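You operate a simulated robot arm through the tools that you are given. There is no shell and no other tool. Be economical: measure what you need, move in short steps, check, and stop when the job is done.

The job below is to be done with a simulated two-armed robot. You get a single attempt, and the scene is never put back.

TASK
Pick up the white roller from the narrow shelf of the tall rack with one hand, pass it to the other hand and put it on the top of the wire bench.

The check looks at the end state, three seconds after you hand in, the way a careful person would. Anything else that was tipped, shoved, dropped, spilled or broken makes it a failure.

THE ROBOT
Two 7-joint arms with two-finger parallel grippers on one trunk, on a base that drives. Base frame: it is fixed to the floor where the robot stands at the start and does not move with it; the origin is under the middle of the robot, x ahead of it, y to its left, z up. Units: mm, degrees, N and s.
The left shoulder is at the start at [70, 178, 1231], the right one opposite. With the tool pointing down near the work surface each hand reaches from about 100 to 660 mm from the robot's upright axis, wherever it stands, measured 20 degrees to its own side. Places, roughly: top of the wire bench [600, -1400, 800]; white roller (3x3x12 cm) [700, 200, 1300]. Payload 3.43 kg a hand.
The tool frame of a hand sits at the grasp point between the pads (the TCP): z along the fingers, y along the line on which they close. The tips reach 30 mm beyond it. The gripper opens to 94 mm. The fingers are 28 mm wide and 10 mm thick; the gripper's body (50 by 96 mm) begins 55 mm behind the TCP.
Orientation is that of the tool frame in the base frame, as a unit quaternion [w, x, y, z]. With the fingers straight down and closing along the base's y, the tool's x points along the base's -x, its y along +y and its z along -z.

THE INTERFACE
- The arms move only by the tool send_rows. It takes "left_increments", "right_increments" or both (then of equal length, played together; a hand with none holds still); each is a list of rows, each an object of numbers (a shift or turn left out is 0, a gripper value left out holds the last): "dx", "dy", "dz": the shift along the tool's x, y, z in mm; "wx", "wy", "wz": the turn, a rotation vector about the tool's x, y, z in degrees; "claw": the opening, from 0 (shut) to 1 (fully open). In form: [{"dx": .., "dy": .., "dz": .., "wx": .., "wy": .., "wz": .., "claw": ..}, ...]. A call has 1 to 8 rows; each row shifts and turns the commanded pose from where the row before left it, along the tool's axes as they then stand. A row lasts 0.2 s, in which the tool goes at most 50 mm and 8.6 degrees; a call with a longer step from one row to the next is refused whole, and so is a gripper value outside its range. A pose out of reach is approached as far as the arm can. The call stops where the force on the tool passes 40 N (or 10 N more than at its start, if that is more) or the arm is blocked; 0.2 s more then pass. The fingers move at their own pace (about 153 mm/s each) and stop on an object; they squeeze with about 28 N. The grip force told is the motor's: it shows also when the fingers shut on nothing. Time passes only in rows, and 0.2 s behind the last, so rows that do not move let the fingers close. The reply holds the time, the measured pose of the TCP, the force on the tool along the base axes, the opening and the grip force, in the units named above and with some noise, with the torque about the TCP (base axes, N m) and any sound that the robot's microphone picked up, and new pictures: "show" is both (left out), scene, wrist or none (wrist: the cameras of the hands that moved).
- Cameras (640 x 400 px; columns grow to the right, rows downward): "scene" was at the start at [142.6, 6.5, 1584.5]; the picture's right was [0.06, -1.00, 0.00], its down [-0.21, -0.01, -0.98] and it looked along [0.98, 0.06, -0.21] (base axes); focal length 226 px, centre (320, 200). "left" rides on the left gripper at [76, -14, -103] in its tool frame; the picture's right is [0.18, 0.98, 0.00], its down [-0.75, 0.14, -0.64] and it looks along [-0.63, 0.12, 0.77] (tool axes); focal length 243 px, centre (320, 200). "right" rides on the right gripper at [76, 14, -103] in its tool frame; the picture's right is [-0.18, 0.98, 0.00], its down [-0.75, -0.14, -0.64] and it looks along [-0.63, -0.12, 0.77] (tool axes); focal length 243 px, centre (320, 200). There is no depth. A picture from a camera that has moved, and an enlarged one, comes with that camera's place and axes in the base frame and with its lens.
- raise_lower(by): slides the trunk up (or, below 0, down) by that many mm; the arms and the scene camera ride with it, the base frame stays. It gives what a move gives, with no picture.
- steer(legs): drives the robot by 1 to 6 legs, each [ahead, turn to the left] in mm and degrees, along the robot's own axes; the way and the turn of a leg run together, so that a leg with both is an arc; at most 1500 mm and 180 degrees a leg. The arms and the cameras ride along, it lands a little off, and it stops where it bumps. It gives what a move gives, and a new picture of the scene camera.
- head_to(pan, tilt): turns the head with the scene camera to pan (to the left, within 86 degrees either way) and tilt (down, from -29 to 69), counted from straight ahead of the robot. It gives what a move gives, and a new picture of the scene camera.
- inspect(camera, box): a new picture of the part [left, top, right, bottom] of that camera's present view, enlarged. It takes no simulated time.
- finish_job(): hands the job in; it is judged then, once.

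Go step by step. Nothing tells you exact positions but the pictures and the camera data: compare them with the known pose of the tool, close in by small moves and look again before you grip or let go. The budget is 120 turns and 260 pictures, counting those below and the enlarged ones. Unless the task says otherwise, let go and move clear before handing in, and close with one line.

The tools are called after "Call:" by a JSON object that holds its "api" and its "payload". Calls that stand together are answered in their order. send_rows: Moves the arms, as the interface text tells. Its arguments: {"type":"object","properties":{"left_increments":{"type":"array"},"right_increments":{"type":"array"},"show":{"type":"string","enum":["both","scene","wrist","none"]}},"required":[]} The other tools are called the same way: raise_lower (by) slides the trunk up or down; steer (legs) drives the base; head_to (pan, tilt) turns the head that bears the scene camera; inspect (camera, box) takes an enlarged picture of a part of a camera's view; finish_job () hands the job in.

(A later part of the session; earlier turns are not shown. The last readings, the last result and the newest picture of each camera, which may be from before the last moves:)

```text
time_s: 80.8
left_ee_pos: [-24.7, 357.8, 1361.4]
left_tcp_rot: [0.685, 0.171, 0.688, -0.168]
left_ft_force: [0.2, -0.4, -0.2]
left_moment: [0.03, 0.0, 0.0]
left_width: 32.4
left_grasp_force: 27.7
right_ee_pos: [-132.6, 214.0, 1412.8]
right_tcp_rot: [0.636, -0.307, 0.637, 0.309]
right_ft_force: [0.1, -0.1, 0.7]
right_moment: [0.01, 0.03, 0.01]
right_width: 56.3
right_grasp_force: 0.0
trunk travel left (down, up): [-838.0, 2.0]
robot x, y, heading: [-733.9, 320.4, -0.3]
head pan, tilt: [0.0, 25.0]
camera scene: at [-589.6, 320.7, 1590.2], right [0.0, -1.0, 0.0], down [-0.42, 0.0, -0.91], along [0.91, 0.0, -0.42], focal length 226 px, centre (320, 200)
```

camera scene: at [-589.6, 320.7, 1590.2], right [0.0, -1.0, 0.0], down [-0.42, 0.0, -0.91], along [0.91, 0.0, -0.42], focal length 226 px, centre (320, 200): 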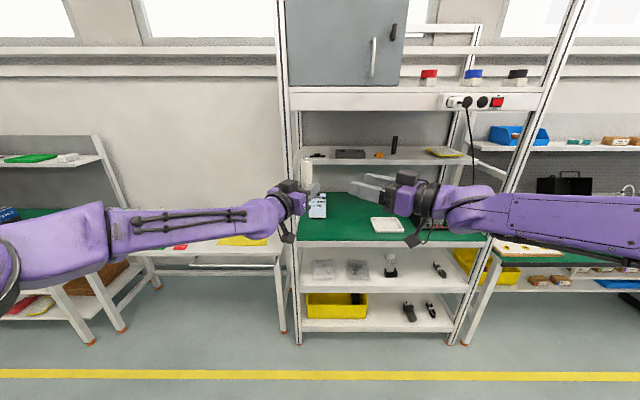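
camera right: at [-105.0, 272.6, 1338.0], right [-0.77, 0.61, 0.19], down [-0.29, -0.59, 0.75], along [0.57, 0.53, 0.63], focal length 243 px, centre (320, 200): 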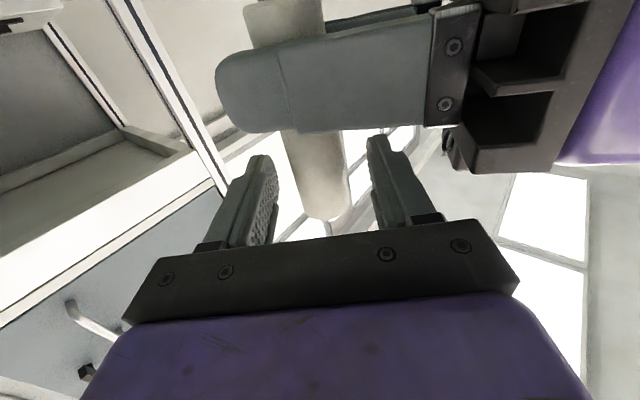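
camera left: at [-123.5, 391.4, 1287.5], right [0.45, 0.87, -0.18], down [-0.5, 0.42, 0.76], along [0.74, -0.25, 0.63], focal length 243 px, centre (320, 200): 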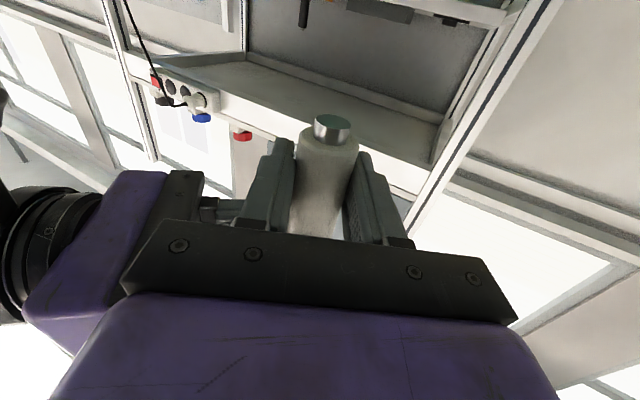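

The hand-over is done. Next I must travel to the wire bench at y≈-1400; I look right to check the aisle first.

Call:
{"api": "head_to", "payload": {"pan": -80, "tilt": 22}}

Call:
{"api": "head_to", "payload": {"pan": -45, "tilt": 15}}

```text
time_s: 82.3
left_ee_pos: [-25.0, 357.0, 1361.4]
left_tcp_rot: [0.684, 0.172, 0.688, -0.168]
left_ft_force: [0.2, -0.1, 0.5]
left_moment: [0.02, -0.03, 0.0]
left_width: 32.5
left_grasp_force: 28.1
right_ee_pos: [-132.7, 213.9, 1413.7]
right_tcp_rot: [0.636, -0.307, 0.637, 0.309]
right_ft_force: [-1.1, -0.7, 0.1]
right_moment: [0.02, 0.02, -0.02]
right_width: 56.4
right_grasp_force: 0.1
trunk travel left (down, up): [-838.0, 2.0]
robot x, y, heading: [-729.1, 318.7, -0.1]
head pan, tilt: [-80.0, 22.0]
camera scene: at [-666.6, 229.1, 1595.1], right [-0.99, -0.17, 0.0], down [-0.06, 0.37, -0.93], along [0.16, -0.91, -0.37], focal length 226 px, centre (320, 200)
```

scene: 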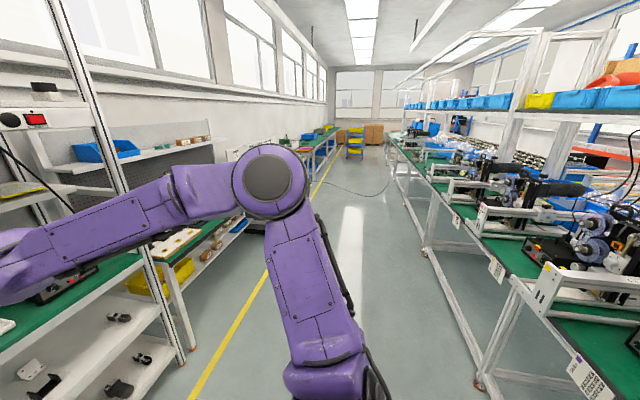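

```text
time_s: 83.3
left_ee_pos: [-25.0, 357.7, 1361.7]
left_tcp_rot: [0.685, 0.171, 0.688, -0.168]
left_ft_force: [-1.0, 0.2, 0.1]
left_moment: [0.04, -0.01, -0.02]
left_width: 32.1
left_grasp_force: 27.8
right_ee_pos: [-133.2, 215.0, 1413.5]
right_tcp_rot: [0.636, -0.308, 0.637, 0.309]
right_ft_force: [0.8, -0.1, 0.2]
right_moment: [0.01, -0.01, 0.0]
right_width: 56.6
right_grasp_force: 0.0
trunk travel left (down, up): [-838.0, 2.0]
robot x, y, heading: [-727.5, 321.1, -0.3]
head pan, tilt: [-45.0, 15.0]
camera scene: at [-616.7, 254.3, 1606.5], right [-0.71, -0.7, 0.0], down [-0.18, 0.18, -0.97], along [0.68, -0.69, -0.26], focal length 226 px, centre (320, 200)
```

scene: 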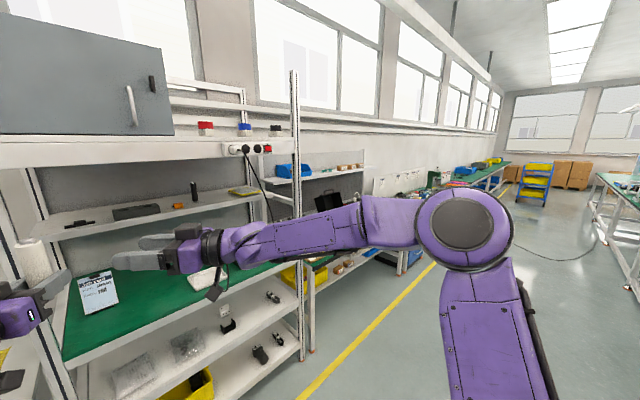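

The aisle is clear, with the opposite bench at x≈-1350. I advance a bit, turn right and drive along.

Call:
{"api": "steer", "payload": {"legs": [[150, 0], [0, -87], [900, 0]]}}

```text
time_s: 92.9
left_ee_pos: [-511.2, -1307.6, 1361.5]
left_tcp_rot: [0.374, 0.602, 0.374, -0.598]
left_ft_force: [1.0, 0.5, -1.5]
left_moment: [-0.02, 0.02, 0.04]
left_width: 32.0
left_grasp_force: 28.1
right_ee_pos: [-657.3, -1201.8, 1414.3]
right_tcp_rot: [0.672, 0.223, 0.67, -0.222]
right_ft_force: [0.1, 0.0, -0.1]
right_moment: [-0.01, -0.02, -0.02]
right_width: 56.4
right_grasp_force: 0.0
trunk travel left (down, up): [-838.0, 2.0]
robot x, y, heading: [-565.9, -599.8, -88.5]
head pan, tilt: [-45.0, 15.0]
camera scene: at [-629.0, -719.3, 1606.6], right [-0.72, 0.69, 0.0], down [0.18, 0.19, -0.97], along [-0.67, -0.7, -0.26], focal length 226 px, centre (320, 200)
```

scene: 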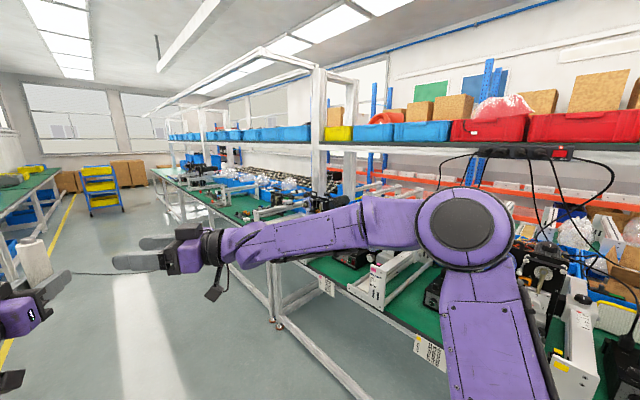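

Heading is -88.5° at y -600. I look to the left towards the wire bench before going further.

Call:
{"api": "head_to", "payload": {"pan": 55, "tilt": 25}}

```text
time_s: 94.7
left_ee_pos: [-510.5, -1308.4, 1361.3]
left_tcp_rot: [0.374, 0.602, 0.374, -0.598]
left_ft_force: [-0.7, 0.8, -1.0]
left_moment: [0.0, -0.02, 0.03]
left_width: 31.9
left_grasp_force: 28.3
right_ee_pos: [-654.9, -1203.9, 1412.9]
right_tcp_rot: [0.671, 0.224, 0.671, -0.223]
right_ft_force: [0.0, -0.2, 0.1]
right_moment: [-0.03, 0.04, 0.01]
right_width: 56.3
right_grasp_force: 0.1
trunk travel left (down, up): [-838.0, 2.0]
robot x, y, heading: [-562.5, -603.4, -89.1]
head pan, tilt: [55.0, 25.0]
camera scene: at [-487.9, -703.7, 1590.3], right [-0.55, -0.83, 0.0], down [-0.35, 0.23, -0.91], along [0.75, -0.5, -0.42], focal length 226 px, centre (320, 200)
```

scene: 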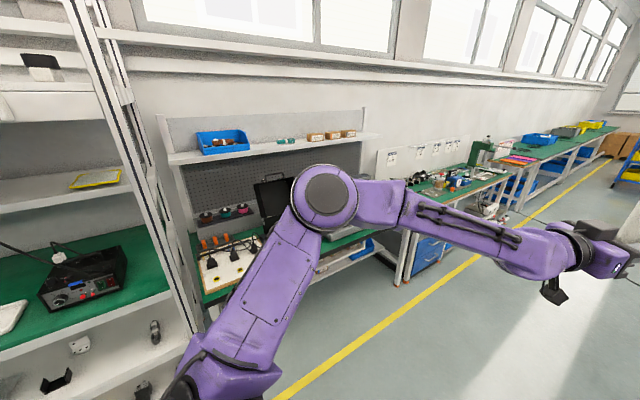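

The wire bench runs from about y -650 to -2100 with its front at x≈370 and lots of stuff on it. I drive on to face its middle.

Call:
{"api": "steer", "payload": {"legs": [[700, 0], [0, 89]]}}

Call:
{"api": "head_to", "payload": {"pan": 0, "tilt": 30}}

```text
time_s: 102.3
left_ee_pos: [162.0, -1261.6, 1360.3]
left_tcp_rot: [0.685, 0.17, 0.689, -0.165]
left_ft_force: [0.4, 0.6, -0.3]
left_moment: [0.0, 0.01, 0.0]
left_width: 28.8
left_grasp_force: 28.1
right_ee_pos: [54.5, -1406.5, 1412.8]
right_tcp_rot: [0.636, -0.309, 0.636, 0.31]
right_ft_force: [0.3, -0.2, -0.2]
right_moment: [-0.01, 0.01, 0.04]
right_width: 56.0
right_grasp_force: 0.0
trunk travel left (down, up): [-838.0, 2.0]
robot x, y, heading: [-548.0, -1297.6, 0.1]
head pan, tilt: [55.0, 25.0]
camera scene: at [-441.9, -1226.1, 1590.3], right [0.82, -0.57, 0.0], down [-0.24, -0.35, -0.91], along [0.52, 0.74, -0.42], focal length 226 px, centre (320, 200)
```

scene: 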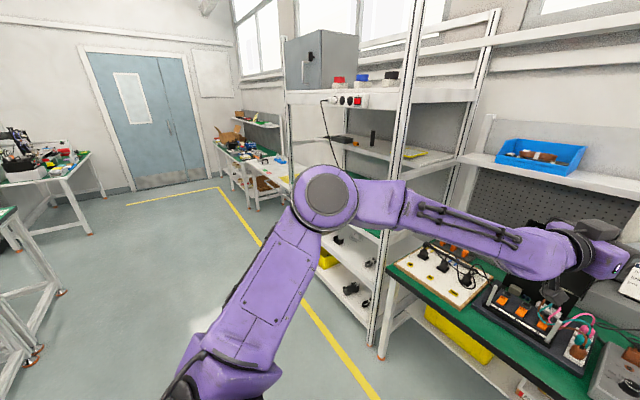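

```text
time_s: 103.5
left_ee_pos: [162.2, -1260.9, 1362.1]
left_tcp_rot: [0.685, 0.17, 0.689, -0.167]
left_ft_force: [-1.3, 0.2, -0.6]
left_moment: [-0.06, 0.01, -0.01]
left_width: 28.6
left_grasp_force: 28.5
right_ee_pos: [54.7, -1405.6, 1413.1]
right_tcp_rot: [0.636, -0.308, 0.636, 0.31]
right_ft_force: [-0.3, -0.7, 0.6]
right_moment: [0.0, -0.02, 0.0]
right_width: 56.5
right_grasp_force: 0.0
trunk travel left (down, up): [-838.0, 2.0]
robot x, y, heading: [-545.8, -1299.1, 0.1]
head pan, tilt: [0.0, 30.0]
camera scene: at [-404.2, -1301.0, 1582.3], right [0.0, -1.0, 0.0], down [-0.5, 0.0, -0.87], along [0.87, 0.0, -0.5], focal length 226 px, centre (320, 200)
```

scene: 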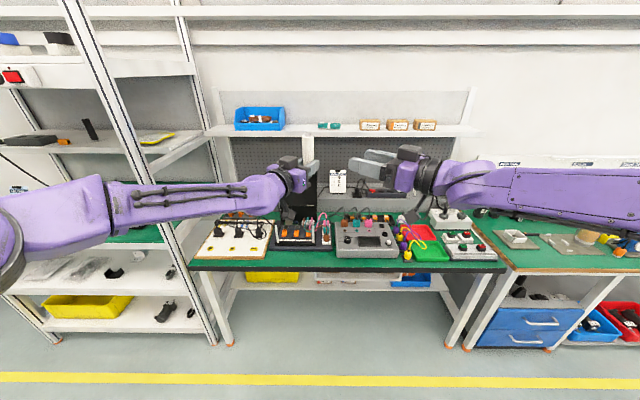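

I see the wire bench in front (x≈353 front edge, y -724…-2156), crowded. I enlarge its top for a free spot.

Call:
{"api": "inspect", "payload": {"camera": "scene", "box": [180, 190, 350, 296]}}

Call:
{"api": "inspect", "payload": {"camera": "scene", "box": [340, 190, 510, 296]}}

```text
3.76 times, centred on (265, 243) of scene
camera zoom: at [-404.2, -1301.0, 1582.3], right [0.0, -1.0, 0.0], down [-0.5, 0.0, -0.87], along [0.87, 0.0, -0.5], focal length 849 px, centre (527, 38)
```

zoom: 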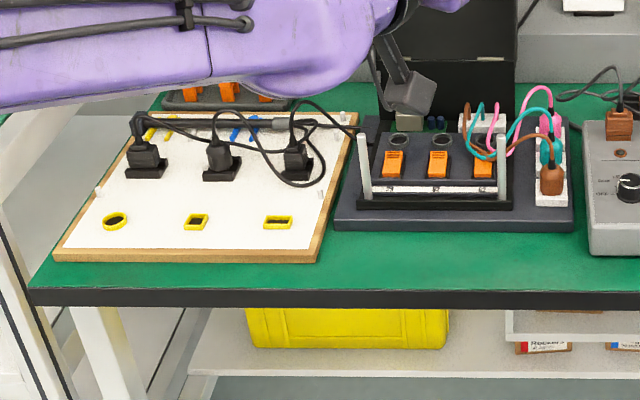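

```text
3.76 times, centred on (425, 243) of scene
camera zoom: at [-404.2, -1301.0, 1582.3], right [0.0, -1.0, 0.0], down [-0.5, 0.0, -0.87], along [0.87, 0.0, -0.5], focal length 849 px, centre (-75, 38)
```

zoom: 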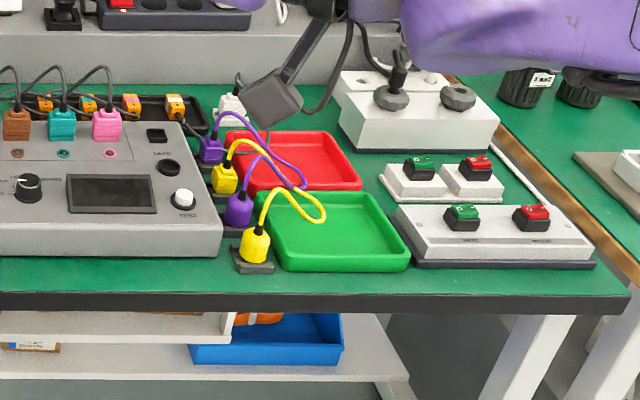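

There is a free strip in front of the black fixture: x≈342–442, y≈-1050…-1360. I'll lay the roller there along y with a downward grip. First I clear the right hand sideways and pull the left back.

Call:
{"api": "send_rows", "payload": {"right_increments": [{"dz": -30, "dy": -24}, {"dz": -30, "dy": -24}, {"dz": -30, "dy": -24}, {"dz": -28, "dy": -21}, {}, {}], "left_increments": [{"dz": -30}, {"dz": -35}, {"dz": -35}, {"dz": -35}, {"dz": -35}, {}], "show": "none"}}

Call:
{"api": "send_rows", "payload": {"left_increments": [{"wy": 8.3}, {"wy": 8.3}, {"wy": 8.3}, {"wy": 8.3}, {"wy": 8.3}, {"wy": 8.3}, {}], "show": "both"}}

```text
time_s: 104.9
left_ee_pos: [11.6, -1182.9, 1361.6]
left_tcp_rot: [0.685, 0.168, 0.689, -0.166]
left_ft_force: [0.2, 0.6, -0.9]
left_moment: [-0.03, 0.01, -0.04]
left_width: 28.6
left_grasp_force: 28.2
right_ee_pos: [55.5, -1555.4, 1412.8]
right_tcp_rot: [0.635, -0.309, 0.636, 0.31]
right_ft_force: [-0.1, 0.4, 0.3]
right_moment: [-0.03, -0.01, 0.02]
right_width: 56.3
right_grasp_force: 0.0
trunk travel left (down, up): [-838.0, 2.0]
robot x, y, heading: [-545.9, -1301.0, 0.0]
head pan, tilt: [0.0, 30.0]
```

```text
time_s: 106.5
left_ee_pos: [11.1, -1182.4, 1363.4]
left_tcp_rot: [0.353, 0.221, 0.905, -0.086]
left_ft_force: [-1.7, -1.1, -0.1]
left_moment: [-0.01, 0.04, 0.02]
left_width: 28.8
left_grasp_force: 27.9
right_ee_pos: [54.9, -1556.1, 1411.9]
right_tcp_rot: [0.636, -0.309, 0.636, 0.31]
right_ft_force: [0.6, -0.1, -0.1]
right_moment: [0.01, 0.0, 0.01]
right_width: 56.6
right_grasp_force: 0.0
trunk travel left (down, up): [-838.0, 2.0]
robot x, y, heading: [-547.8, -1302.0, 0.1]
head pan, tilt: [0.0, 30.0]
camera scene: at [-404.9, -1300.1, 1582.4], right [0.0, -1.0, 0.0], down [-0.5, 0.0, -0.87], along [0.87, 0.0, -0.5], focal length 226 px, centre (320, 200)
camera left: at [-107.4, -1137.0, 1388.2], right [0.33, 0.93, -0.12], down [0.17, 0.07, 0.98], along [0.93, -0.35, -0.14], focal length 243 px, centre (320, 200)
```

scene: 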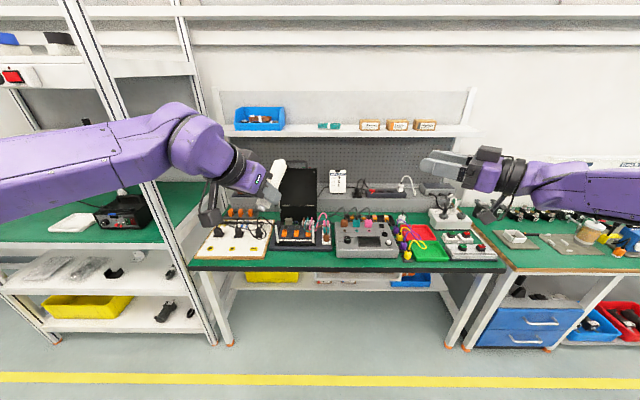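
left: 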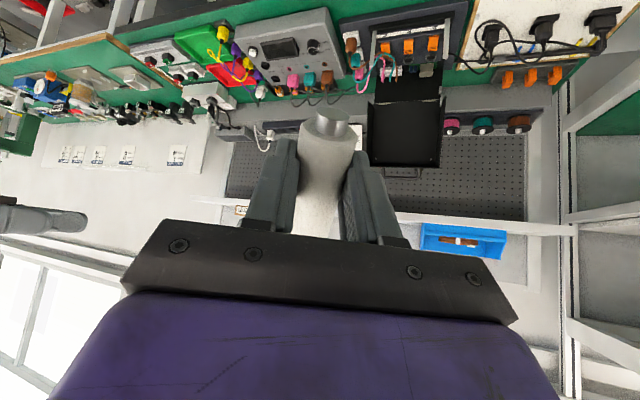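

The hand pitches down well. I complete the pitch and then yaw so that the roller lies along y.

Call:
{"api": "send_rows", "payload": {"left_increments": [{"wy": 8}, {"wy": 8}, {"wy": 8}, {"wy": 8}, {"wy": 8.1}, {}], "show": "none"}}

Call:
{"api": "send_rows", "payload": {"left_increments": [{"wz": 8}, {"wz": 8}, {"wz": 8}, {"wz": 8}, {"wz": 8}, {"wz": 8}, {"wz": 8}, {"wz": 6.4}], "show": "both"}}

```text
time_s: 107.9
left_ee_pos: [9.1, -1183.8, 1362.5]
left_tcp_rot: [0.355, 0.221, 0.904, -0.085]
left_ft_force: [-0.7, 1.1, -0.9]
left_moment: [-0.03, 0.0, 0.0]
left_width: 28.7
left_grasp_force: 27.7
left hand out of reach, approached as far as the arm can: row 1, 2, 3, 4, 5
right_ee_pos: [56.2, -1555.4, 1411.4]
right_tcp_rot: [0.635, -0.309, 0.636, 0.311]
right_ft_force: [-0.3, -0.5, 0.7]
right_moment: [-0.04, -0.02, -0.01]
right_width: 56.5
right_grasp_force: 0.0
trunk travel left (down, up): [-838.0, 2.0]
robot x, y, heading: [-544.7, -1302.6, -0.1]
head pan, tilt: [0.0, 30.0]
```

```text
time_s: 109.7
left_ee_pos: [11.0, -1183.9, 1362.0]
left_tcp_rot: [0.354, 0.221, 0.905, -0.083]
left_ft_force: [1.6, 0.1, -1.5]
left_moment: [0.01, 0.03, -0.01]
left_width: 28.9
left_grasp_force: 28.1
left hand out of reach, approached as far as the arm can: row 1, 2, 3, 4, 5, 6, 7, 8
right_ee_pos: [54.5, -1556.2, 1411.7]
right_tcp_rot: [0.635, -0.31, 0.635, 0.312]
right_ft_force: [0.5, 0.1, 0.0]
right_moment: [-0.03, 0.0, -0.01]
right_width: 56.5
right_grasp_force: 0.2
trunk travel left (down, up): [-838.0, 2.0]
robot x, y, heading: [-544.5, -1299.7, 0.0]
head pan, tilt: [0.0, 30.0]
camera scene: at [-404.2, -1301.0, 1582.3], right [0.0, -1.0, 0.0], down [-0.5, 0.0, -0.87], along [0.87, 0.0, -0.5], focal length 226 px, centre (320, 200)
camera left: at [-106.8, -1137.8, 1388.0], right [0.33, 0.93, -0.12], down [0.17, 0.07, 0.98], along [0.93, -0.35, -0.14], focal length 243 px, centre (320, 200)
```

scene: 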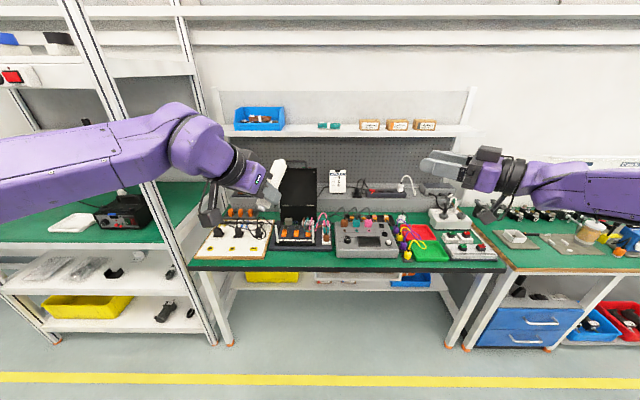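
left: 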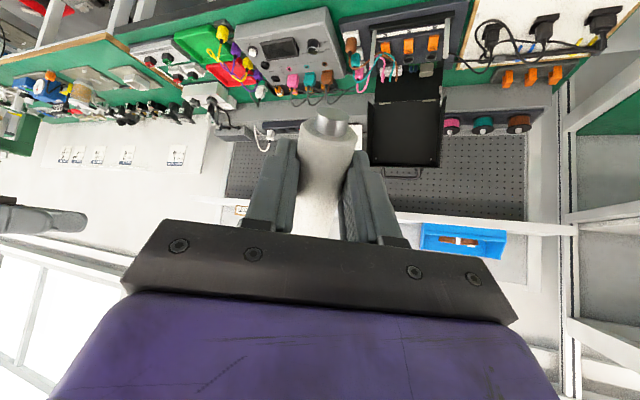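

The wrist was too high to turn further down. I lower the hand 160 mm and then finish the pitch.

Call:
{"api": "send_rows", "payload": {"left_increments": [{"dx": 20, "dz": 22}, {"dx": 27, "dz": 29}, {"dx": 27, "dz": 29}, {"dx": 27, "dz": 29}, {"dx": 14, "dz": 15}, {}], "show": "none"}}

Call:
{"api": "send_rows", "payload": {"left_increments": [{"wy": 7}, {"wy": 7}, {"wy": 7}, {"wy": 7}, {"wy": 7}, {"wy": 5.2}, {}], "show": "scene"}}

```text
time_s: 111.1
left_ee_pos: [10.2, -1180.9, 1192.9]
left_tcp_rot: [0.354, 0.222, 0.905, -0.085]
left_ft_force: [-0.5, -0.6, 0.0]
left_moment: [0.02, 0.03, 0.01]
left_width: 28.9
left_grasp_force: 28.3
right_ee_pos: [54.9, -1556.6, 1413.7]
right_tcp_rot: [0.636, -0.309, 0.636, 0.31]
right_ft_force: [0.3, -0.2, 0.1]
right_moment: [0.0, 0.02, 0.01]
right_width: 56.3
right_grasp_force: 0.1
trunk travel left (down, up): [-838.0, 2.0]
robot x, y, heading: [-544.4, -1302.2, 0.3]
head pan, tilt: [0.0, 30.0]
```

```text
time_s: 112.7
left_ee_pos: [11.7, -1181.9, 1194.0]
left_tcp_rot: [0.182, 0.234, 0.954, -0.043]
left_ft_force: [0.4, 0.5, -0.4]
left_moment: [0.02, 0.04, 0.03]
left_width: 29.0
left_grasp_force: 27.7
left hand out of reach, approached as far as the arm can: row 4, 5, 6
right_ee_pos: [55.2, -1556.3, 1411.7]
right_tcp_rot: [0.635, -0.31, 0.636, 0.311]
right_ft_force: [0.1, -0.2, 0.3]
right_moment: [0.02, -0.01, 0.03]
right_width: 56.1
right_grasp_force: 0.1
trunk travel left (down, up): [-838.0, 2.0]
robot x, y, heading: [-545.1, -1300.1, 0.3]
head pan, tilt: [0.0, 30.0]
camera scene: at [-404.3, -1300.9, 1582.3], right [0.0, -1.0, 0.0], down [-0.5, 0.0, -0.87], along [0.87, 0.0, -0.5], focal length 226 px, centre (320, 200)
```

scene: 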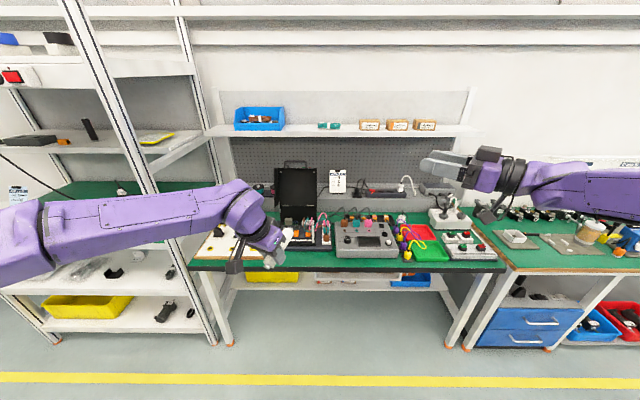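

Only about 20° remain. I move the left hand back and outward, closer to its natural spot, then finish.

Call:
{"api": "send_rows", "payload": {"left_increments": [{"dx": 30, "dy": 22, "dz": -1}, {"dx": 30, "dy": 22, "dz": -1}, {"dx": 30, "dy": 22, "dz": -1}, {"dx": 30, "dy": 22, "dz": -1}, {}], "show": "none"}}

Call:
{"api": "send_rows", "payload": {"left_increments": [{"wy": 7}, {"wy": 7}, {"wy": 7}, {}], "show": "scene"}}

```text
time_s: 113.9
left_ee_pos: [-5.8, -1149.3, 1182.6]
left_tcp_rot: [0.183, 0.232, 0.954, -0.043]
left_ft_force: [-0.1, -0.2, -0.4]
left_moment: [0.02, 0.04, 0.01]
left_width: 28.8
left_grasp_force: 28.2
left hand out of reach, approached as far as the arm can: row 2, 3, 4
right_ee_pos: [55.6, -1554.9, 1412.7]
right_tcp_rot: [0.635, -0.309, 0.636, 0.311]
right_ft_force: [-0.2, -0.5, 0.2]
right_moment: [0.0, 0.03, 0.01]
right_width: 56.1
right_grasp_force: 0.1
trunk travel left (down, up): [-838.0, 2.0]
robot x, y, heading: [-545.6, -1300.3, -0.1]
head pan, tilt: [0.0, 30.0]
```

```text
time_s: 114.9
left_ee_pos: [-5.6, -1148.8, 1182.6]
left_tcp_rot: [0.183, 0.232, 0.955, -0.043]
left_ft_force: [0.5, -0.6, -0.2]
left_moment: [0.03, -0.01, 0.01]
left_width: 28.7
left_grasp_force: 27.9
left hand out of reach, approached as far as the arm can: row 1, 2, 3
right_ee_pos: [54.3, -1556.1, 1413.1]
right_tcp_rot: [0.635, -0.31, 0.635, 0.311]
right_ft_force: [0.1, 0.9, 0.6]
right_moment: [-0.06, -0.05, 0.03]
right_width: 56.3
right_grasp_force: 0.1
trunk travel left (down, up): [-838.0, 2.0]
robot x, y, heading: [-541.2, -1302.3, 0.0]
head pan, tilt: [0.0, 30.0]
camera scene: at [-404.3, -1300.8, 1582.3], right [0.0, -1.0, 0.0], down [-0.5, 0.0, -0.87], along [0.87, 0.0, -0.5], focal length 226 px, centre (320, 200)
```

scene: 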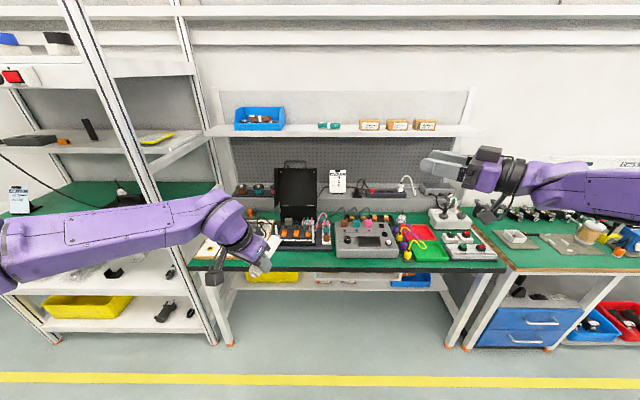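

Outward is limited too. I undo the yaw (the start pose shows 0° yaw is feasible pointing down), then finish the pitch.

Call:
{"api": "send_rows", "payload": {"left_increments": [{"wx": -2.6, "wz": -6.5}, {"wx": -2.6, "wz": -6.5}, {"wx": -2.6, "wz": -6.5}, {"wx": -2.6, "wz": -6.5}, {"wy": 7}, {"wy": 7}, {"wy": 7}, {}], "show": "both"}}

```text
time_s: 116.7
left_ee_pos: [-3.5, -1149.5, 1183.3]
left_tcp_rot: [0.007, -0.006, 1.0, 0.002]
left_ft_force: [0.2, -0.1, 0.3]
left_moment: [-0.03, 0.03, 0.01]
left_width: 28.7
left_grasp_force: 28.5
right_ee_pos: [54.5, -1555.5, 1412.3]
right_tcp_rot: [0.636, -0.308, 0.636, 0.31]
right_ft_force: [0.3, -0.4, -0.4]
right_moment: [-0.04, 0.03, -0.01]
right_width: 56.3
right_grasp_force: 0.0
trunk travel left (down, up): [-838.0, 2.0]
robot x, y, heading: [-544.7, -1302.0, 0.2]
head pan, tilt: [0.0, 30.0]
camera scene: at [-404.6, -1300.9, 1582.3], right [0.0, -1.0, 0.0], down [-0.5, 0.0, -0.87], along [0.87, 0.0, -0.5], focal length 226 px, centre (320, 200)
camera left: at [-81.1, -1164.9, 1287.3], right [-0.2, 0.98, 0.0], down [0.74, 0.15, 0.65], along [0.64, 0.13, -0.76], focal length 243 px, centre (320, 200)
```

scene: 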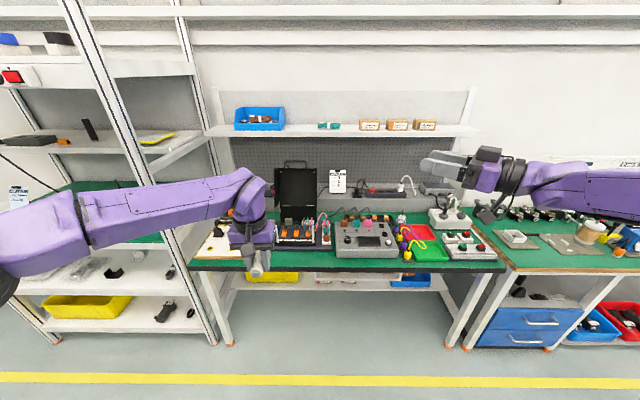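
left: 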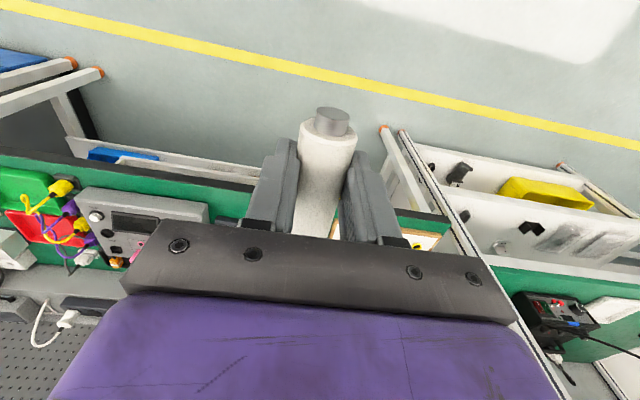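

The hand points straight down. Now I test how far it yaws, first with negative wz.

Call:
{"api": "send_rows", "payload": {"left_increments": [{"wz": -8}, {"wz": -8}, {"wz": -8}, {"wz": -8}, {"wz": -8}, {"wz": -8}, {"wz": -8}, {"wz": -8}], "show": "none"}}

```text
time_s: 118.5
left_ee_pos: [-2.0, -1151.5, 1183.6]
left_tcp_rot: [0.009, -0.536, 0.844, -0.002]
left_ft_force: [-0.2, 0.2, -0.9]
left_moment: [0.0, -0.02, -0.01]
left_width: 28.7
left_grasp_force: 27.5
right_ee_pos: [54.4, -1555.2, 1412.0]
right_tcp_rot: [0.636, -0.308, 0.636, 0.31]
right_ft_force: [-0.1, -0.2, 0.3]
right_moment: [0.02, 0.01, 0.0]
right_width: 56.4
right_grasp_force: 0.2
trunk travel left (down, up): [-838.0, 2.0]
robot x, y, heading: [-545.5, -1301.4, 0.3]
head pan, tilt: [0.0, 30.0]
```

It yaws freely this way. I complete the 90°.

Call:
{"api": "send_rows", "payload": {"left_increments": [{"wz": -8}, {"wz": -8}, {"wz": -8}, {"wz": -1}, {}], "show": "both"}}

```text
time_s: 119.7
left_ee_pos: [-4.1, -1150.9, 1184.5]
left_tcp_rot: [0.006, -0.705, 0.709, -0.004]
left_ft_force: [0.0, 0.1, -0.4]
left_moment: [-0.04, 0.0, 0.0]
left_width: 28.9
left_grasp_force: 28.1
right_ee_pos: [55.6, -1555.9, 1410.7]
right_tcp_rot: [0.635, -0.31, 0.636, 0.31]
right_ft_force: [0.7, 0.3, -0.2]
right_moment: [-0.01, 0.01, 0.01]
right_width: 56.5
right_grasp_force: 0.2
trunk travel left (down, up): [-838.0, 2.0]
robot x, y, heading: [-544.1, -1300.4, 0.1]
head pan, tilt: [0.0, 30.0]
camera scene: at [-404.2, -1301.0, 1582.3], right [0.0, -1.0, 0.0], down [-0.5, 0.0, -0.87], along [0.87, 0.0, -0.5], focal length 226 px, centre (320, 200)
camera left: at [8.7, -1227.2, 1288.2], right [-0.98, -0.18, -0.01], down [-0.15, 0.75, 0.64], along [-0.1, 0.63, -0.77], focal length 243 px, centre (320, 200)
```

scene: 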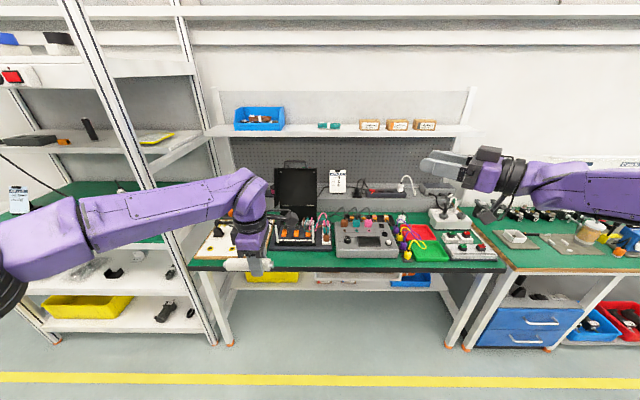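
left: 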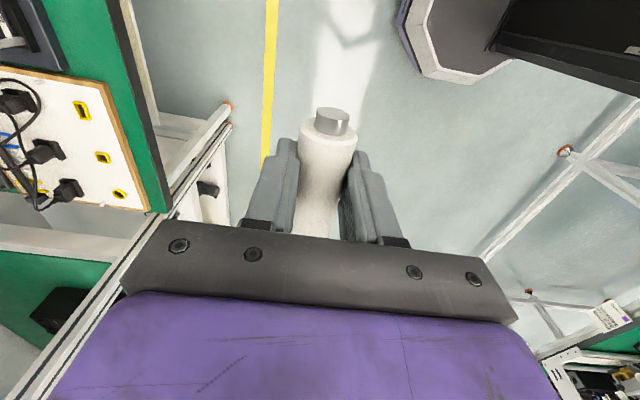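

The roller is now horizontal along y under the left hand. I retract the right hand, then lower the trunk by 250 mm.

Call:
{"api": "send_rows", "payload": {"right_increments": [{"dz": -25, "dy": 30}, {"dz": -25, "dy": 32}, {"dz": -25, "dy": 32}, {"dz": -25, "dy": 32}, {"dz": -24, "dy": 32}, {}], "left_increments": [{"dx": 20}, {"dx": 20}, {"dx": 20}, {}, {}, {}], "show": "none"}}

Call:
{"api": "raise_lower", "payload": {"by": -250}}

Call:
{"api": "head_to", "payload": {"pan": 10, "tilt": 30}}

```text
time_s: 121.1
left_ee_pos: [-4.0, -1210.7, 1182.1]
left_tcp_rot: [0.007, -0.705, 0.709, -0.003]
left_ft_force: [0.3, 0.1, -1.4]
left_moment: [0.0, 0.02, 0.01]
left_width: 28.7
left_grasp_force: 28.2
right_ee_pos: [-132.6, -1577.7, 1404.5]
right_tcp_rot: [0.638, -0.305, 0.634, 0.314]
right_ft_force: [0.6, -0.1, -0.1]
right_moment: [0.04, -0.01, 0.06]
right_width: 56.4
right_grasp_force: 0.0
right hand out of reach, approached as far as the arm can: row 5
trunk travel left (down, up): [-838.0, 2.0]
robot x, y, heading: [-547.9, -1299.5, 0.3]
head pan, tilt: [0.0, 30.0]
```

```text
time_s: 123.7
left_ee_pos: [-4.4, -1210.8, 932.7]
left_tcp_rot: [0.006, -0.705, 0.709, -0.004]
left_ft_force: [1.0, -0.4, -0.5]
left_moment: [-0.04, -0.01, -0.03]
left_width: 28.7
left_grasp_force: 28.2
right_ee_pos: [-132.8, -1576.7, 1154.6]
right_tcp_rot: [0.638, -0.306, 0.633, 0.314]
right_ft_force: [0.0, -0.2, 0.4]
right_moment: [-0.01, -0.02, -0.04]
right_width: 56.7
right_grasp_force: 0.0
trunk travel left (down, up): [-588.0, 252.0]
robot x, y, heading: [-544.5, -1299.8, -0.0]
head pan, tilt: [0.0, 30.0]
```

```text
time_s: 124.4
left_ee_pos: [-5.6, -1210.4, 932.1]
left_tcp_rot: [0.007, -0.706, 0.709, -0.004]
left_ft_force: [0.5, -0.4, -1.9]
left_moment: [-0.04, 0.0, -0.02]
left_width: 28.7
left_grasp_force: 27.6
right_ee_pos: [-134.0, -1576.6, 1153.9]
right_tcp_rot: [0.638, -0.305, 0.634, 0.314]
right_ft_force: [-0.2, -0.3, 0.7]
right_moment: [0.04, -0.01, 0.01]
right_width: 56.4
right_grasp_force: 0.1
trunk travel left (down, up): [-588.0, 252.0]
robot x, y, heading: [-546.0, -1298.2, 0.1]
head pan, tilt: [10.0, 30.0]
camera scene: at [-405.7, -1285.4, 1332.3], right [0.17, -0.98, 0.0], down [-0.49, -0.09, -0.87], along [0.85, 0.15, -0.5], focal length 226 px, centre (320, 200)
```

scene: 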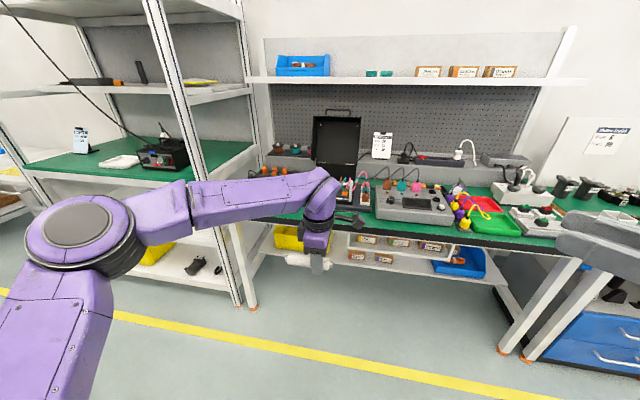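

All clear. I drive ahead about 400 mm so that the left hand comes over the free strip.

Call:
{"api": "steer", "payload": {"legs": [[395, 0]]}}

Call:
{"api": "head_to", "payload": {"pan": 8, "tilt": 42}}

Call:
{"api": "inspect", "payload": {"camera": "left", "box": [0, 0, 640, 400]}}

```text
time_s: 126.9
left_ee_pos: [400.5, -1212.9, 932.1]
left_tcp_rot: [0.006, -0.704, 0.71, -0.004]
left_ft_force: [-1.0, 0.2, -0.5]
left_moment: [-0.01, -0.01, -0.01]
left_width: 28.4
left_grasp_force: 28.5
right_ee_pos: [271.0, -1578.5, 1153.7]
right_tcp_rot: [0.638, -0.304, 0.634, 0.313]
right_ft_force: [0.0, -0.3, 1.2]
right_moment: [0.0, 0.0, 0.01]
right_width: 56.5
right_grasp_force: 0.0
trunk travel left (down, up): [-588.0, 252.0]
robot x, y, heading: [-141.4, -1304.3, -0.1]
head pan, tilt: [10.0, 30.0]
camera scene: at [0.0, -1285.7, 1332.3], right [0.17, -0.98, 0.0], down [-0.49, -0.09, -0.87], along [0.85, 0.15, -0.5], focal length 226 px, centre (320, 200)
```

scene: 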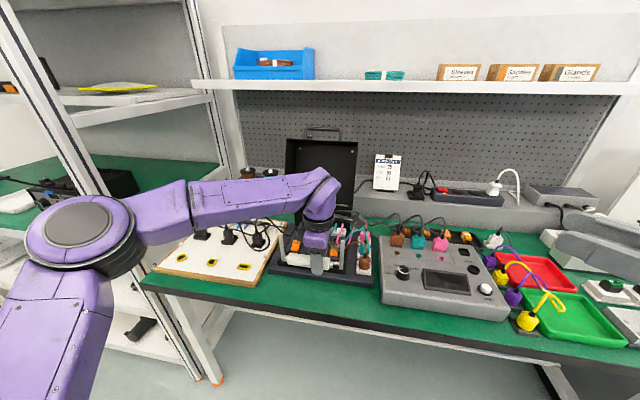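

```text
time_s: 127.7
left_ee_pos: [401.4, -1212.9, 931.9]
left_tcp_rot: [0.007, -0.704, 0.71, -0.004]
left_ft_force: [-0.1, 0.4, -1.4]
left_moment: [-0.02, -0.01, -0.02]
left_width: 28.7
left_grasp_force: 27.9
right_ee_pos: [270.6, -1580.0, 1155.1]
right_tcp_rot: [0.639, -0.303, 0.633, 0.315]
right_ft_force: [0.4, 0.2, -0.6]
right_moment: [0.02, 0.01, 0.02]
right_width: 56.3
right_grasp_force: 0.2
trunk travel left (down, up): [-588.0, 252.0]
robot x, y, heading: [-138.7, -1302.7, 0.0]
head pan, tilt: [8.0, 42.0]
camera scene: at [-6.7, -1289.7, 1314.1], right [0.14, -0.99, 0.0], down [-0.66, -0.09, -0.74], along [0.74, 0.1, -0.67], focal length 226 px, centre (320, 200)
```

scene: 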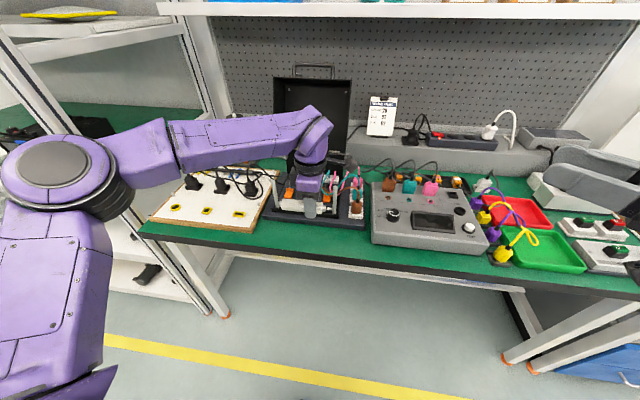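

```text
1.00 times, centred on (320, 200) of left
camera zoom: at [413.7, -1288.7, 1036.9], right [-0.98, -0.17, -0.02], down [-0.14, 0.75, 0.64], along [-0.1, 0.64, -0.77], focal length 243 px, centre (320, 200)
```

zoom: 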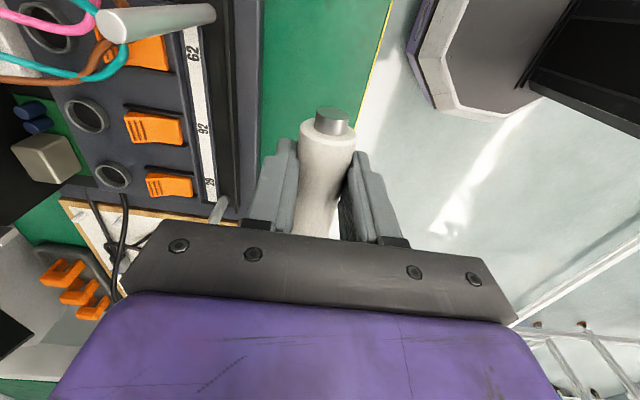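

The strip under the hand runs from x≈360 to 455 and the hand is at 401, so it is well centred. I check the roller's tilt in an enlarged view.

Call:
{"api": "inspect", "payload": {"camera": "scene", "box": [250, 150, 390, 238]}}

```text
4.55 times, centred on (320, 194) of scene
camera zoom: at [-6.7, -1289.7, 1314.1], right [0.14, -0.99, 0.0], down [-0.66, -0.09, -0.74], along [0.74, 0.1, -0.67], focal length 1025 px, centre (320, 227)
```

zoom: 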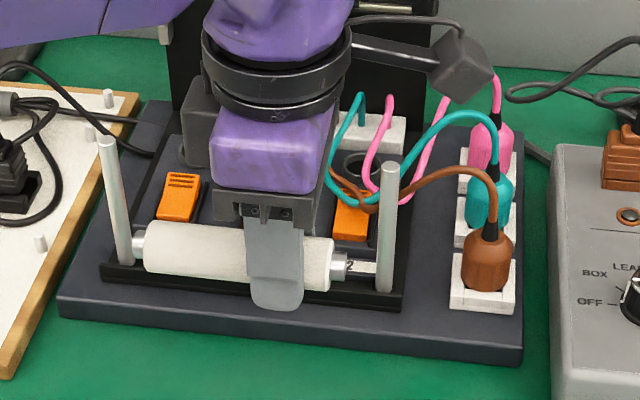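

The roller is level. I lower with the trunk by 95 mm, then look before feeling for the surface.

Call:
{"api": "raise_lower", "payload": {"by": -95}}

Call:
{"api": "inspect", "payload": {"camera": "scene", "box": [250, 130, 390, 218]}}

Call:
{"api": "inspect", "payload": {"camera": "left", "box": [0, 0, 640, 400]}}

```text
time_s: 128.9
left_ee_pos: [402.2, -1212.0, 838.6]
left_tcp_rot: [0.006, -0.704, 0.71, -0.005]
left_ft_force: [0.4, -1.1, -0.7]
left_moment: [-0.01, -0.01, 0.02]
left_width: 28.8
left_grasp_force: 28.4
right_ee_pos: [270.8, -1579.7, 1059.9]
right_tcp_rot: [0.639, -0.303, 0.634, 0.314]
right_ft_force: [0.1, 0.2, -0.2]
right_moment: [0.01, -0.01, 0.01]
right_width: 56.2
right_grasp_force: 0.0
trunk travel left (down, up): [-493.0, 347.0]
robot x, y, heading: [-140.0, -1301.0, 0.0]
head pan, tilt: [8.0, 42.0]
```

```text
4.55 times, centred on (320, 174) of scene
camera zoom: at [-6.9, -1289.7, 1219.1], right [0.14, -0.99, 0.0], down [-0.66, -0.09, -0.74], along [0.74, 0.1, -0.67], focal length 1025 px, centre (320, 318)
```

zoom: 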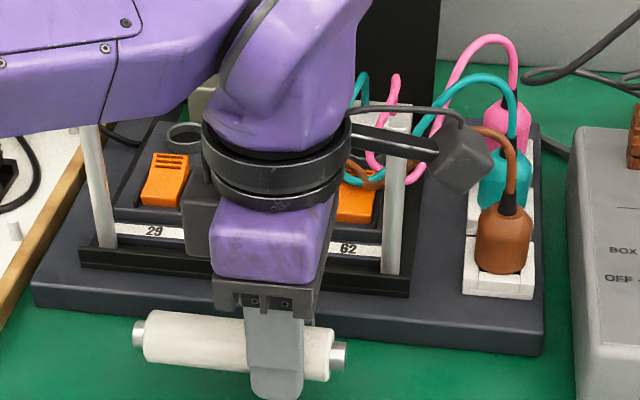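

```text
1.00 times, centred on (320, 200) of left
camera zoom: at [413.5, -1288.7, 942.1], right [-0.98, -0.17, -0.02], down [-0.14, 0.75, 0.64], along [-0.1, 0.64, -0.77], focal length 243 px, centre (320, 200)
```

zoom: 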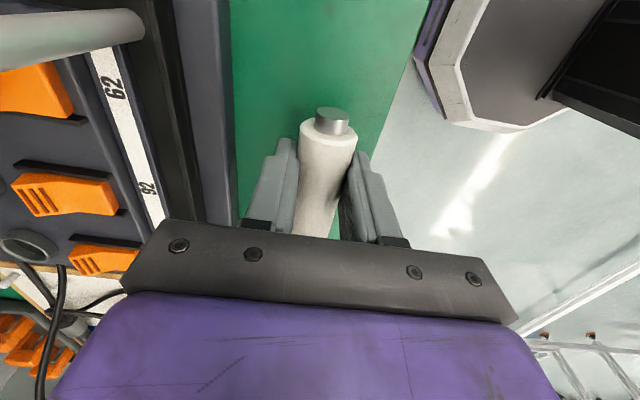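

The fingertips reach 30 mm below the grasp point, so they'll touch first (now at about z 808). I feel downward in small steps.

Call:
{"api": "send_rows", "payload": {"left_increments": [{"dz": 4}, {"dz": 4}, {}], "show": "none"}}

Call:
{"api": "send_rows", "payload": {"left_increments": [{"dz": 3}, {"dz": 2}, {}], "show": "wrist"}}

```text
time_s: 129.8
left_ee_pos: [400.6, -1211.4, 828.1]
left_tcp_rot: [0.005, -0.704, 0.71, -0.004]
left_ft_force: [-0.8, 0.2, -0.5]
left_moment: [-0.03, -0.01, 0.01]
left_width: 28.8
left_grasp_force: 27.9
right_ee_pos: [270.3, -1579.9, 1059.6]
right_tcp_rot: [0.639, -0.303, 0.634, 0.313]
right_ft_force: [-0.4, -0.6, -0.3]
right_moment: [0.05, 0.0, -0.01]
right_width: 56.2
right_grasp_force: 0.0
trunk travel left (down, up): [-493.0, 347.0]
robot x, y, heading: [-136.5, -1303.1, -0.1]
head pan, tilt: [8.0, 42.0]
```

```text
time_s: 130.6
left_ee_pos: [401.4, -1212.1, 823.6]
left_tcp_rot: [0.007, -0.703, 0.711, -0.004]
left_ft_force: [1.2, -0.5, -1.4]
left_moment: [-0.03, 0.0, 0.01]
left_width: 28.6
left_grasp_force: 27.6
right_ee_pos: [271.5, -1579.8, 1059.7]
right_tcp_rot: [0.639, -0.303, 0.634, 0.314]
right_ft_force: [-0.4, -0.3, -0.1]
right_moment: [0.0, 0.03, 0.01]
right_width: 56.3
right_grasp_force: 0.1
trunk travel left (down, up): [-493.0, 347.0]
robot x, y, heading: [-140.6, -1300.2, -0.4]
head pan, tilt: [8.0, 42.0]
camera left: at [413.9, -1288.7, 928.6], right [-0.98, -0.17, -0.02], down [-0.14, 0.75, 0.64], along [-0.1, 0.64, -0.77], focal length 243 px, centre (320, 200)
```

left: 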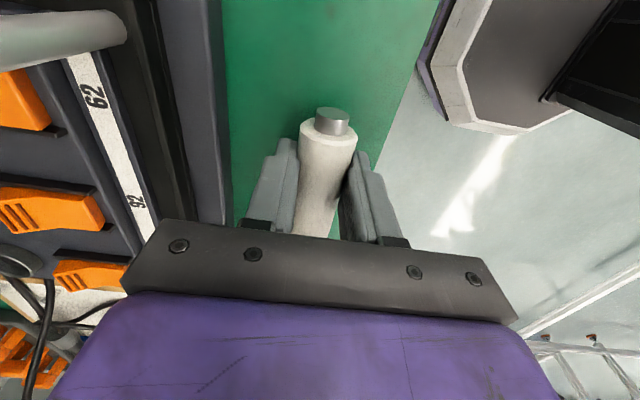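

No contact yet with the tips at z≈793. I continue down.

Call:
{"api": "send_rows", "payload": {"left_increments": [{"dz": 2}, {"dz": 2}, {"dz": 2}, {}], "show": "none"}}

Call:
{"api": "inspect", "payload": {"camera": "scene", "box": [260, 180, 360, 243]}}

```text
time_s: 131.6
left_ee_pos: [402.9, -1211.5, 817.9]
left_tcp_rot: [0.006, -0.704, 0.71, -0.003]
left_ft_force: [-0.8, 1.0, -1.1]
left_moment: [0.0, 0.01, -0.01]
left_width: 28.8
left_grasp_force: 28.1
right_ee_pos: [270.3, -1579.1, 1060.1]
right_tcp_rot: [0.639, -0.303, 0.634, 0.314]
right_ft_force: [0.8, 0.4, -0.2]
right_moment: [0.01, 0.01, -0.05]
right_width: 56.2
right_grasp_force: 0.0
trunk travel left (down, up): [-493.0, 347.0]
robot x, y, heading: [-137.1, -1302.2, -0.1]
head pan, tilt: [8.0, 42.0]
```

```text
6.35 times, centred on (310, 212) of scene
camera zoom: at [-6.7, -1289.7, 1219.0], right [0.14, -0.99, 0.0], down [-0.66, -0.09, -0.74], along [0.74, 0.1, -0.67], focal length 1432 px, centre (384, 127)
```

zoom: 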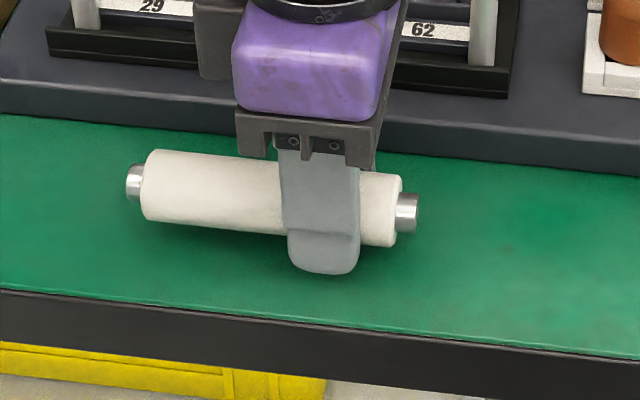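

The roller hovers level above the strip. I keep feeling down.

Call:
{"api": "send_rows", "payload": {"left_increments": [{"dz": 2}, {"dz": 2}, {}], "show": "none"}}

Call:
{"api": "send_rows", "payload": {"left_increments": [{"dz": 2}, {"dz": 2}, {}], "show": "none"}}

```text
time_s: 132.3
left_ee_pos: [401.2, -1212.0, 814.3]
left_tcp_rot: [0.005, -0.704, 0.71, -0.003]
left_ft_force: [0.1, -0.4, -1.1]
left_moment: [0.01, -0.01, 0.02]
left_width: 28.9
left_grasp_force: 27.8
right_ee_pos: [271.6, -1579.1, 1059.7]
right_tcp_rot: [0.639, -0.303, 0.634, 0.314]
right_ft_force: [-0.1, 0.0, 0.0]
right_moment: [0.0, 0.04, 0.01]
right_width: 56.5
right_grasp_force: 0.1
trunk travel left (down, up): [-493.0, 347.0]
robot x, y, heading: [-137.9, -1301.6, -0.4]
head pan, tilt: [8.0, 42.0]
```

```text
time_s: 133.2
left_ee_pos: [401.2, -1212.3, 811.2]
left_tcp_rot: [0.006, -0.704, 0.71, -0.005]
left_ft_force: [-0.6, -0.1, -0.9]
left_moment: [-0.01, -0.02, 0.01]
left_width: 28.9
left_grasp_force: 28.3
right_ee_pos: [270.6, -1579.4, 1059.4]
right_tcp_rot: [0.639, -0.303, 0.633, 0.315]
right_ft_force: [-0.3, -0.1, 0.4]
right_moment: [-0.01, 0.01, 0.0]
right_width: 56.5
right_grasp_force: 0.0
trunk travel left (down, up): [-493.0, 347.0]
robot x, y, heading: [-141.6, -1304.0, -0.2]
head pan, tilt: [8.0, 42.0]
```

Still free at tip z≈781. More small steps.

Call:
{"api": "send_rows", "payload": {"left_increments": [{"dz": 2}, {"dz": 2}, {}], "show": "none"}}

Call:
{"api": "send_rows", "payload": {"left_increments": [{"dz": 2}, {"dz": 2}, {}], "show": "none"}}

Call:
{"api": "inspect", "payload": {"camera": "scene", "box": [260, 180, 360, 243]}}

```text
time_s: 133.9
left_ee_pos: [400.8, -1211.7, 810.7]
left_tcp_rot: [0.008, -0.704, 0.71, -0.007]
left_ft_force: [13.3, 3.1, 32.9]
left_moment: [-0.12, 0.36, 0.0]
left_width: 28.9
left_grasp_force: 27.9
right_ee_pos: [270.9, -1579.2, 1061.9]
right_tcp_rot: [0.64, -0.303, 0.633, 0.313]
right_ft_force: [-0.4, 0.5, 0.2]
right_moment: [-0.05, 0.01, -0.01]
right_width: 56.6
right_grasp_force: 0.0
trunk travel left (down, up): [-493.0, 347.0]
robot x, y, heading: [-138.6, -1298.2, -0.2]
head pan, tilt: [8.0, 42.0]
```

```text
time_s: 134.3
left_ee_pos: [401.2, -1212.1, 811.0]
left_tcp_rot: [0.009, -0.705, 0.71, -0.009]
left_ft_force: [-5.7, 0.1, 12.5]
left_moment: [0.02, 0.46, 0.0]
left_width: 28.6
left_grasp_force: 27.8
right_ee_pos: [269.5, -1579.7, 1060.7]
right_tcp_rot: [0.64, -0.302, 0.633, 0.314]
right_ft_force: [0.2, -0.5, -0.2]
right_moment: [-0.01, 0.01, -0.01]
right_width: 56.3
right_grasp_force: 0.0
trunk travel left (down, up): [-493.0, 347.0]
robot x, y, heading: [-138.7, -1302.3, -0.1]
head pan, tilt: [8.0, 42.0]
stopped in row 1 (left hand): the force on the tool passed its limit (the readings are from after the stop); the commanded pose is now the measured one
```

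```text
6.35 times, centred on (310, 212) of scene
camera zoom: at [-8.9, -1289.4, 1218.9], right [0.14, -0.99, 0.0], down [-0.66, -0.09, -0.74], along [0.74, 0.1, -0.67], focal length 1432 px, centre (384, 127)
```

zoom: 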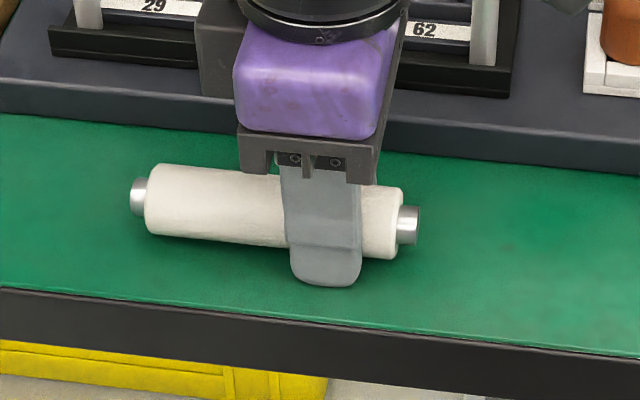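

The fingertips rest on the bench (z≈780) and the roller is about 10 mm above it. I back off 1.5 mm and open in tiny steps so it settles between the fingers.

Call:
{"api": "send_rows", "payload": {"left_increments": [{"dz": -1.5}, {"claw": 0.3}, {"claw": 0.31}, {"claw": 0.315}, {"claw": 0.32}, {"claw": 0.33}, {}, {}], "show": "wrist"}}

Call:
{"api": "inspect", "payload": {"camera": "scene", "box": [260, 180, 360, 243]}}

```text
time_s: 136.1
left_ee_pos: [402.2, -1211.6, 810.0]
left_tcp_rot: [0.01, -0.704, 0.71, -0.008]
left_ft_force: [0.3, -1.7, 9.0]
left_moment: [-0.07, 0.21, 0.06]
left_width: 30.8
left_grasp_force: 0.0
right_ee_pos: [271.1, -1580.1, 1059.7]
right_tcp_rot: [0.639, -0.303, 0.633, 0.314]
right_ft_force: [-1.1, -1.0, 0.6]
right_moment: [0.0, -0.04, -0.01]
right_width: 56.2
right_grasp_force: 0.1
trunk travel left (down, up): [-493.0, 347.0]
robot x, y, heading: [-137.4, -1301.7, -0.0]
head pan, tilt: [8.0, 42.0]
camera left: at [413.9, -1287.7, 915.3], right [-0.98, -0.18, -0.02], down [-0.15, 0.75, 0.64], along [-0.09, 0.63, -0.77], focal length 243 px, centre (320, 200)
```

left: 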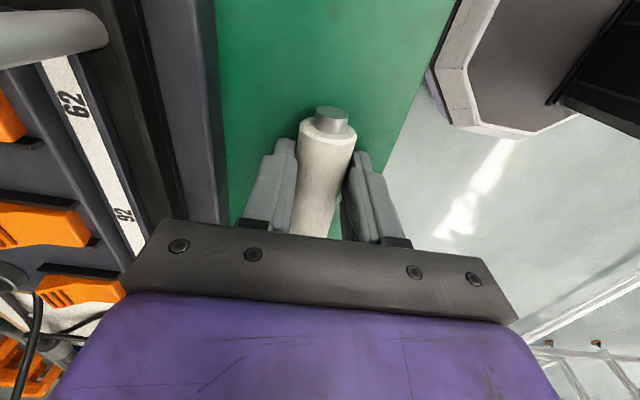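

```text
6.35 times, centred on (310, 212) of scene
camera zoom: at [-7.5, -1290.2, 1219.2], right [0.14, -0.99, 0.0], down [-0.66, -0.09, -0.74], along [0.74, 0.1, -0.67], focal length 1432 px, centre (384, 127)
```

zoom: 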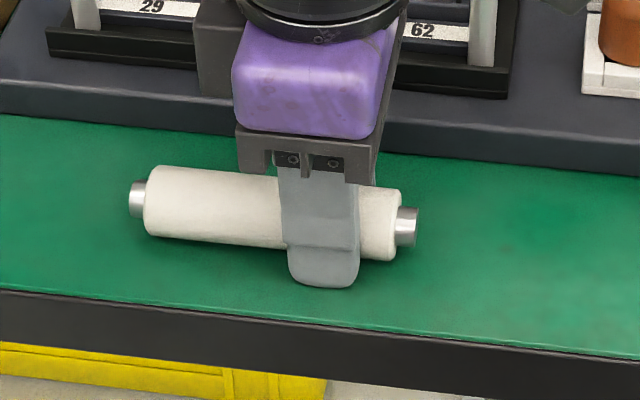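

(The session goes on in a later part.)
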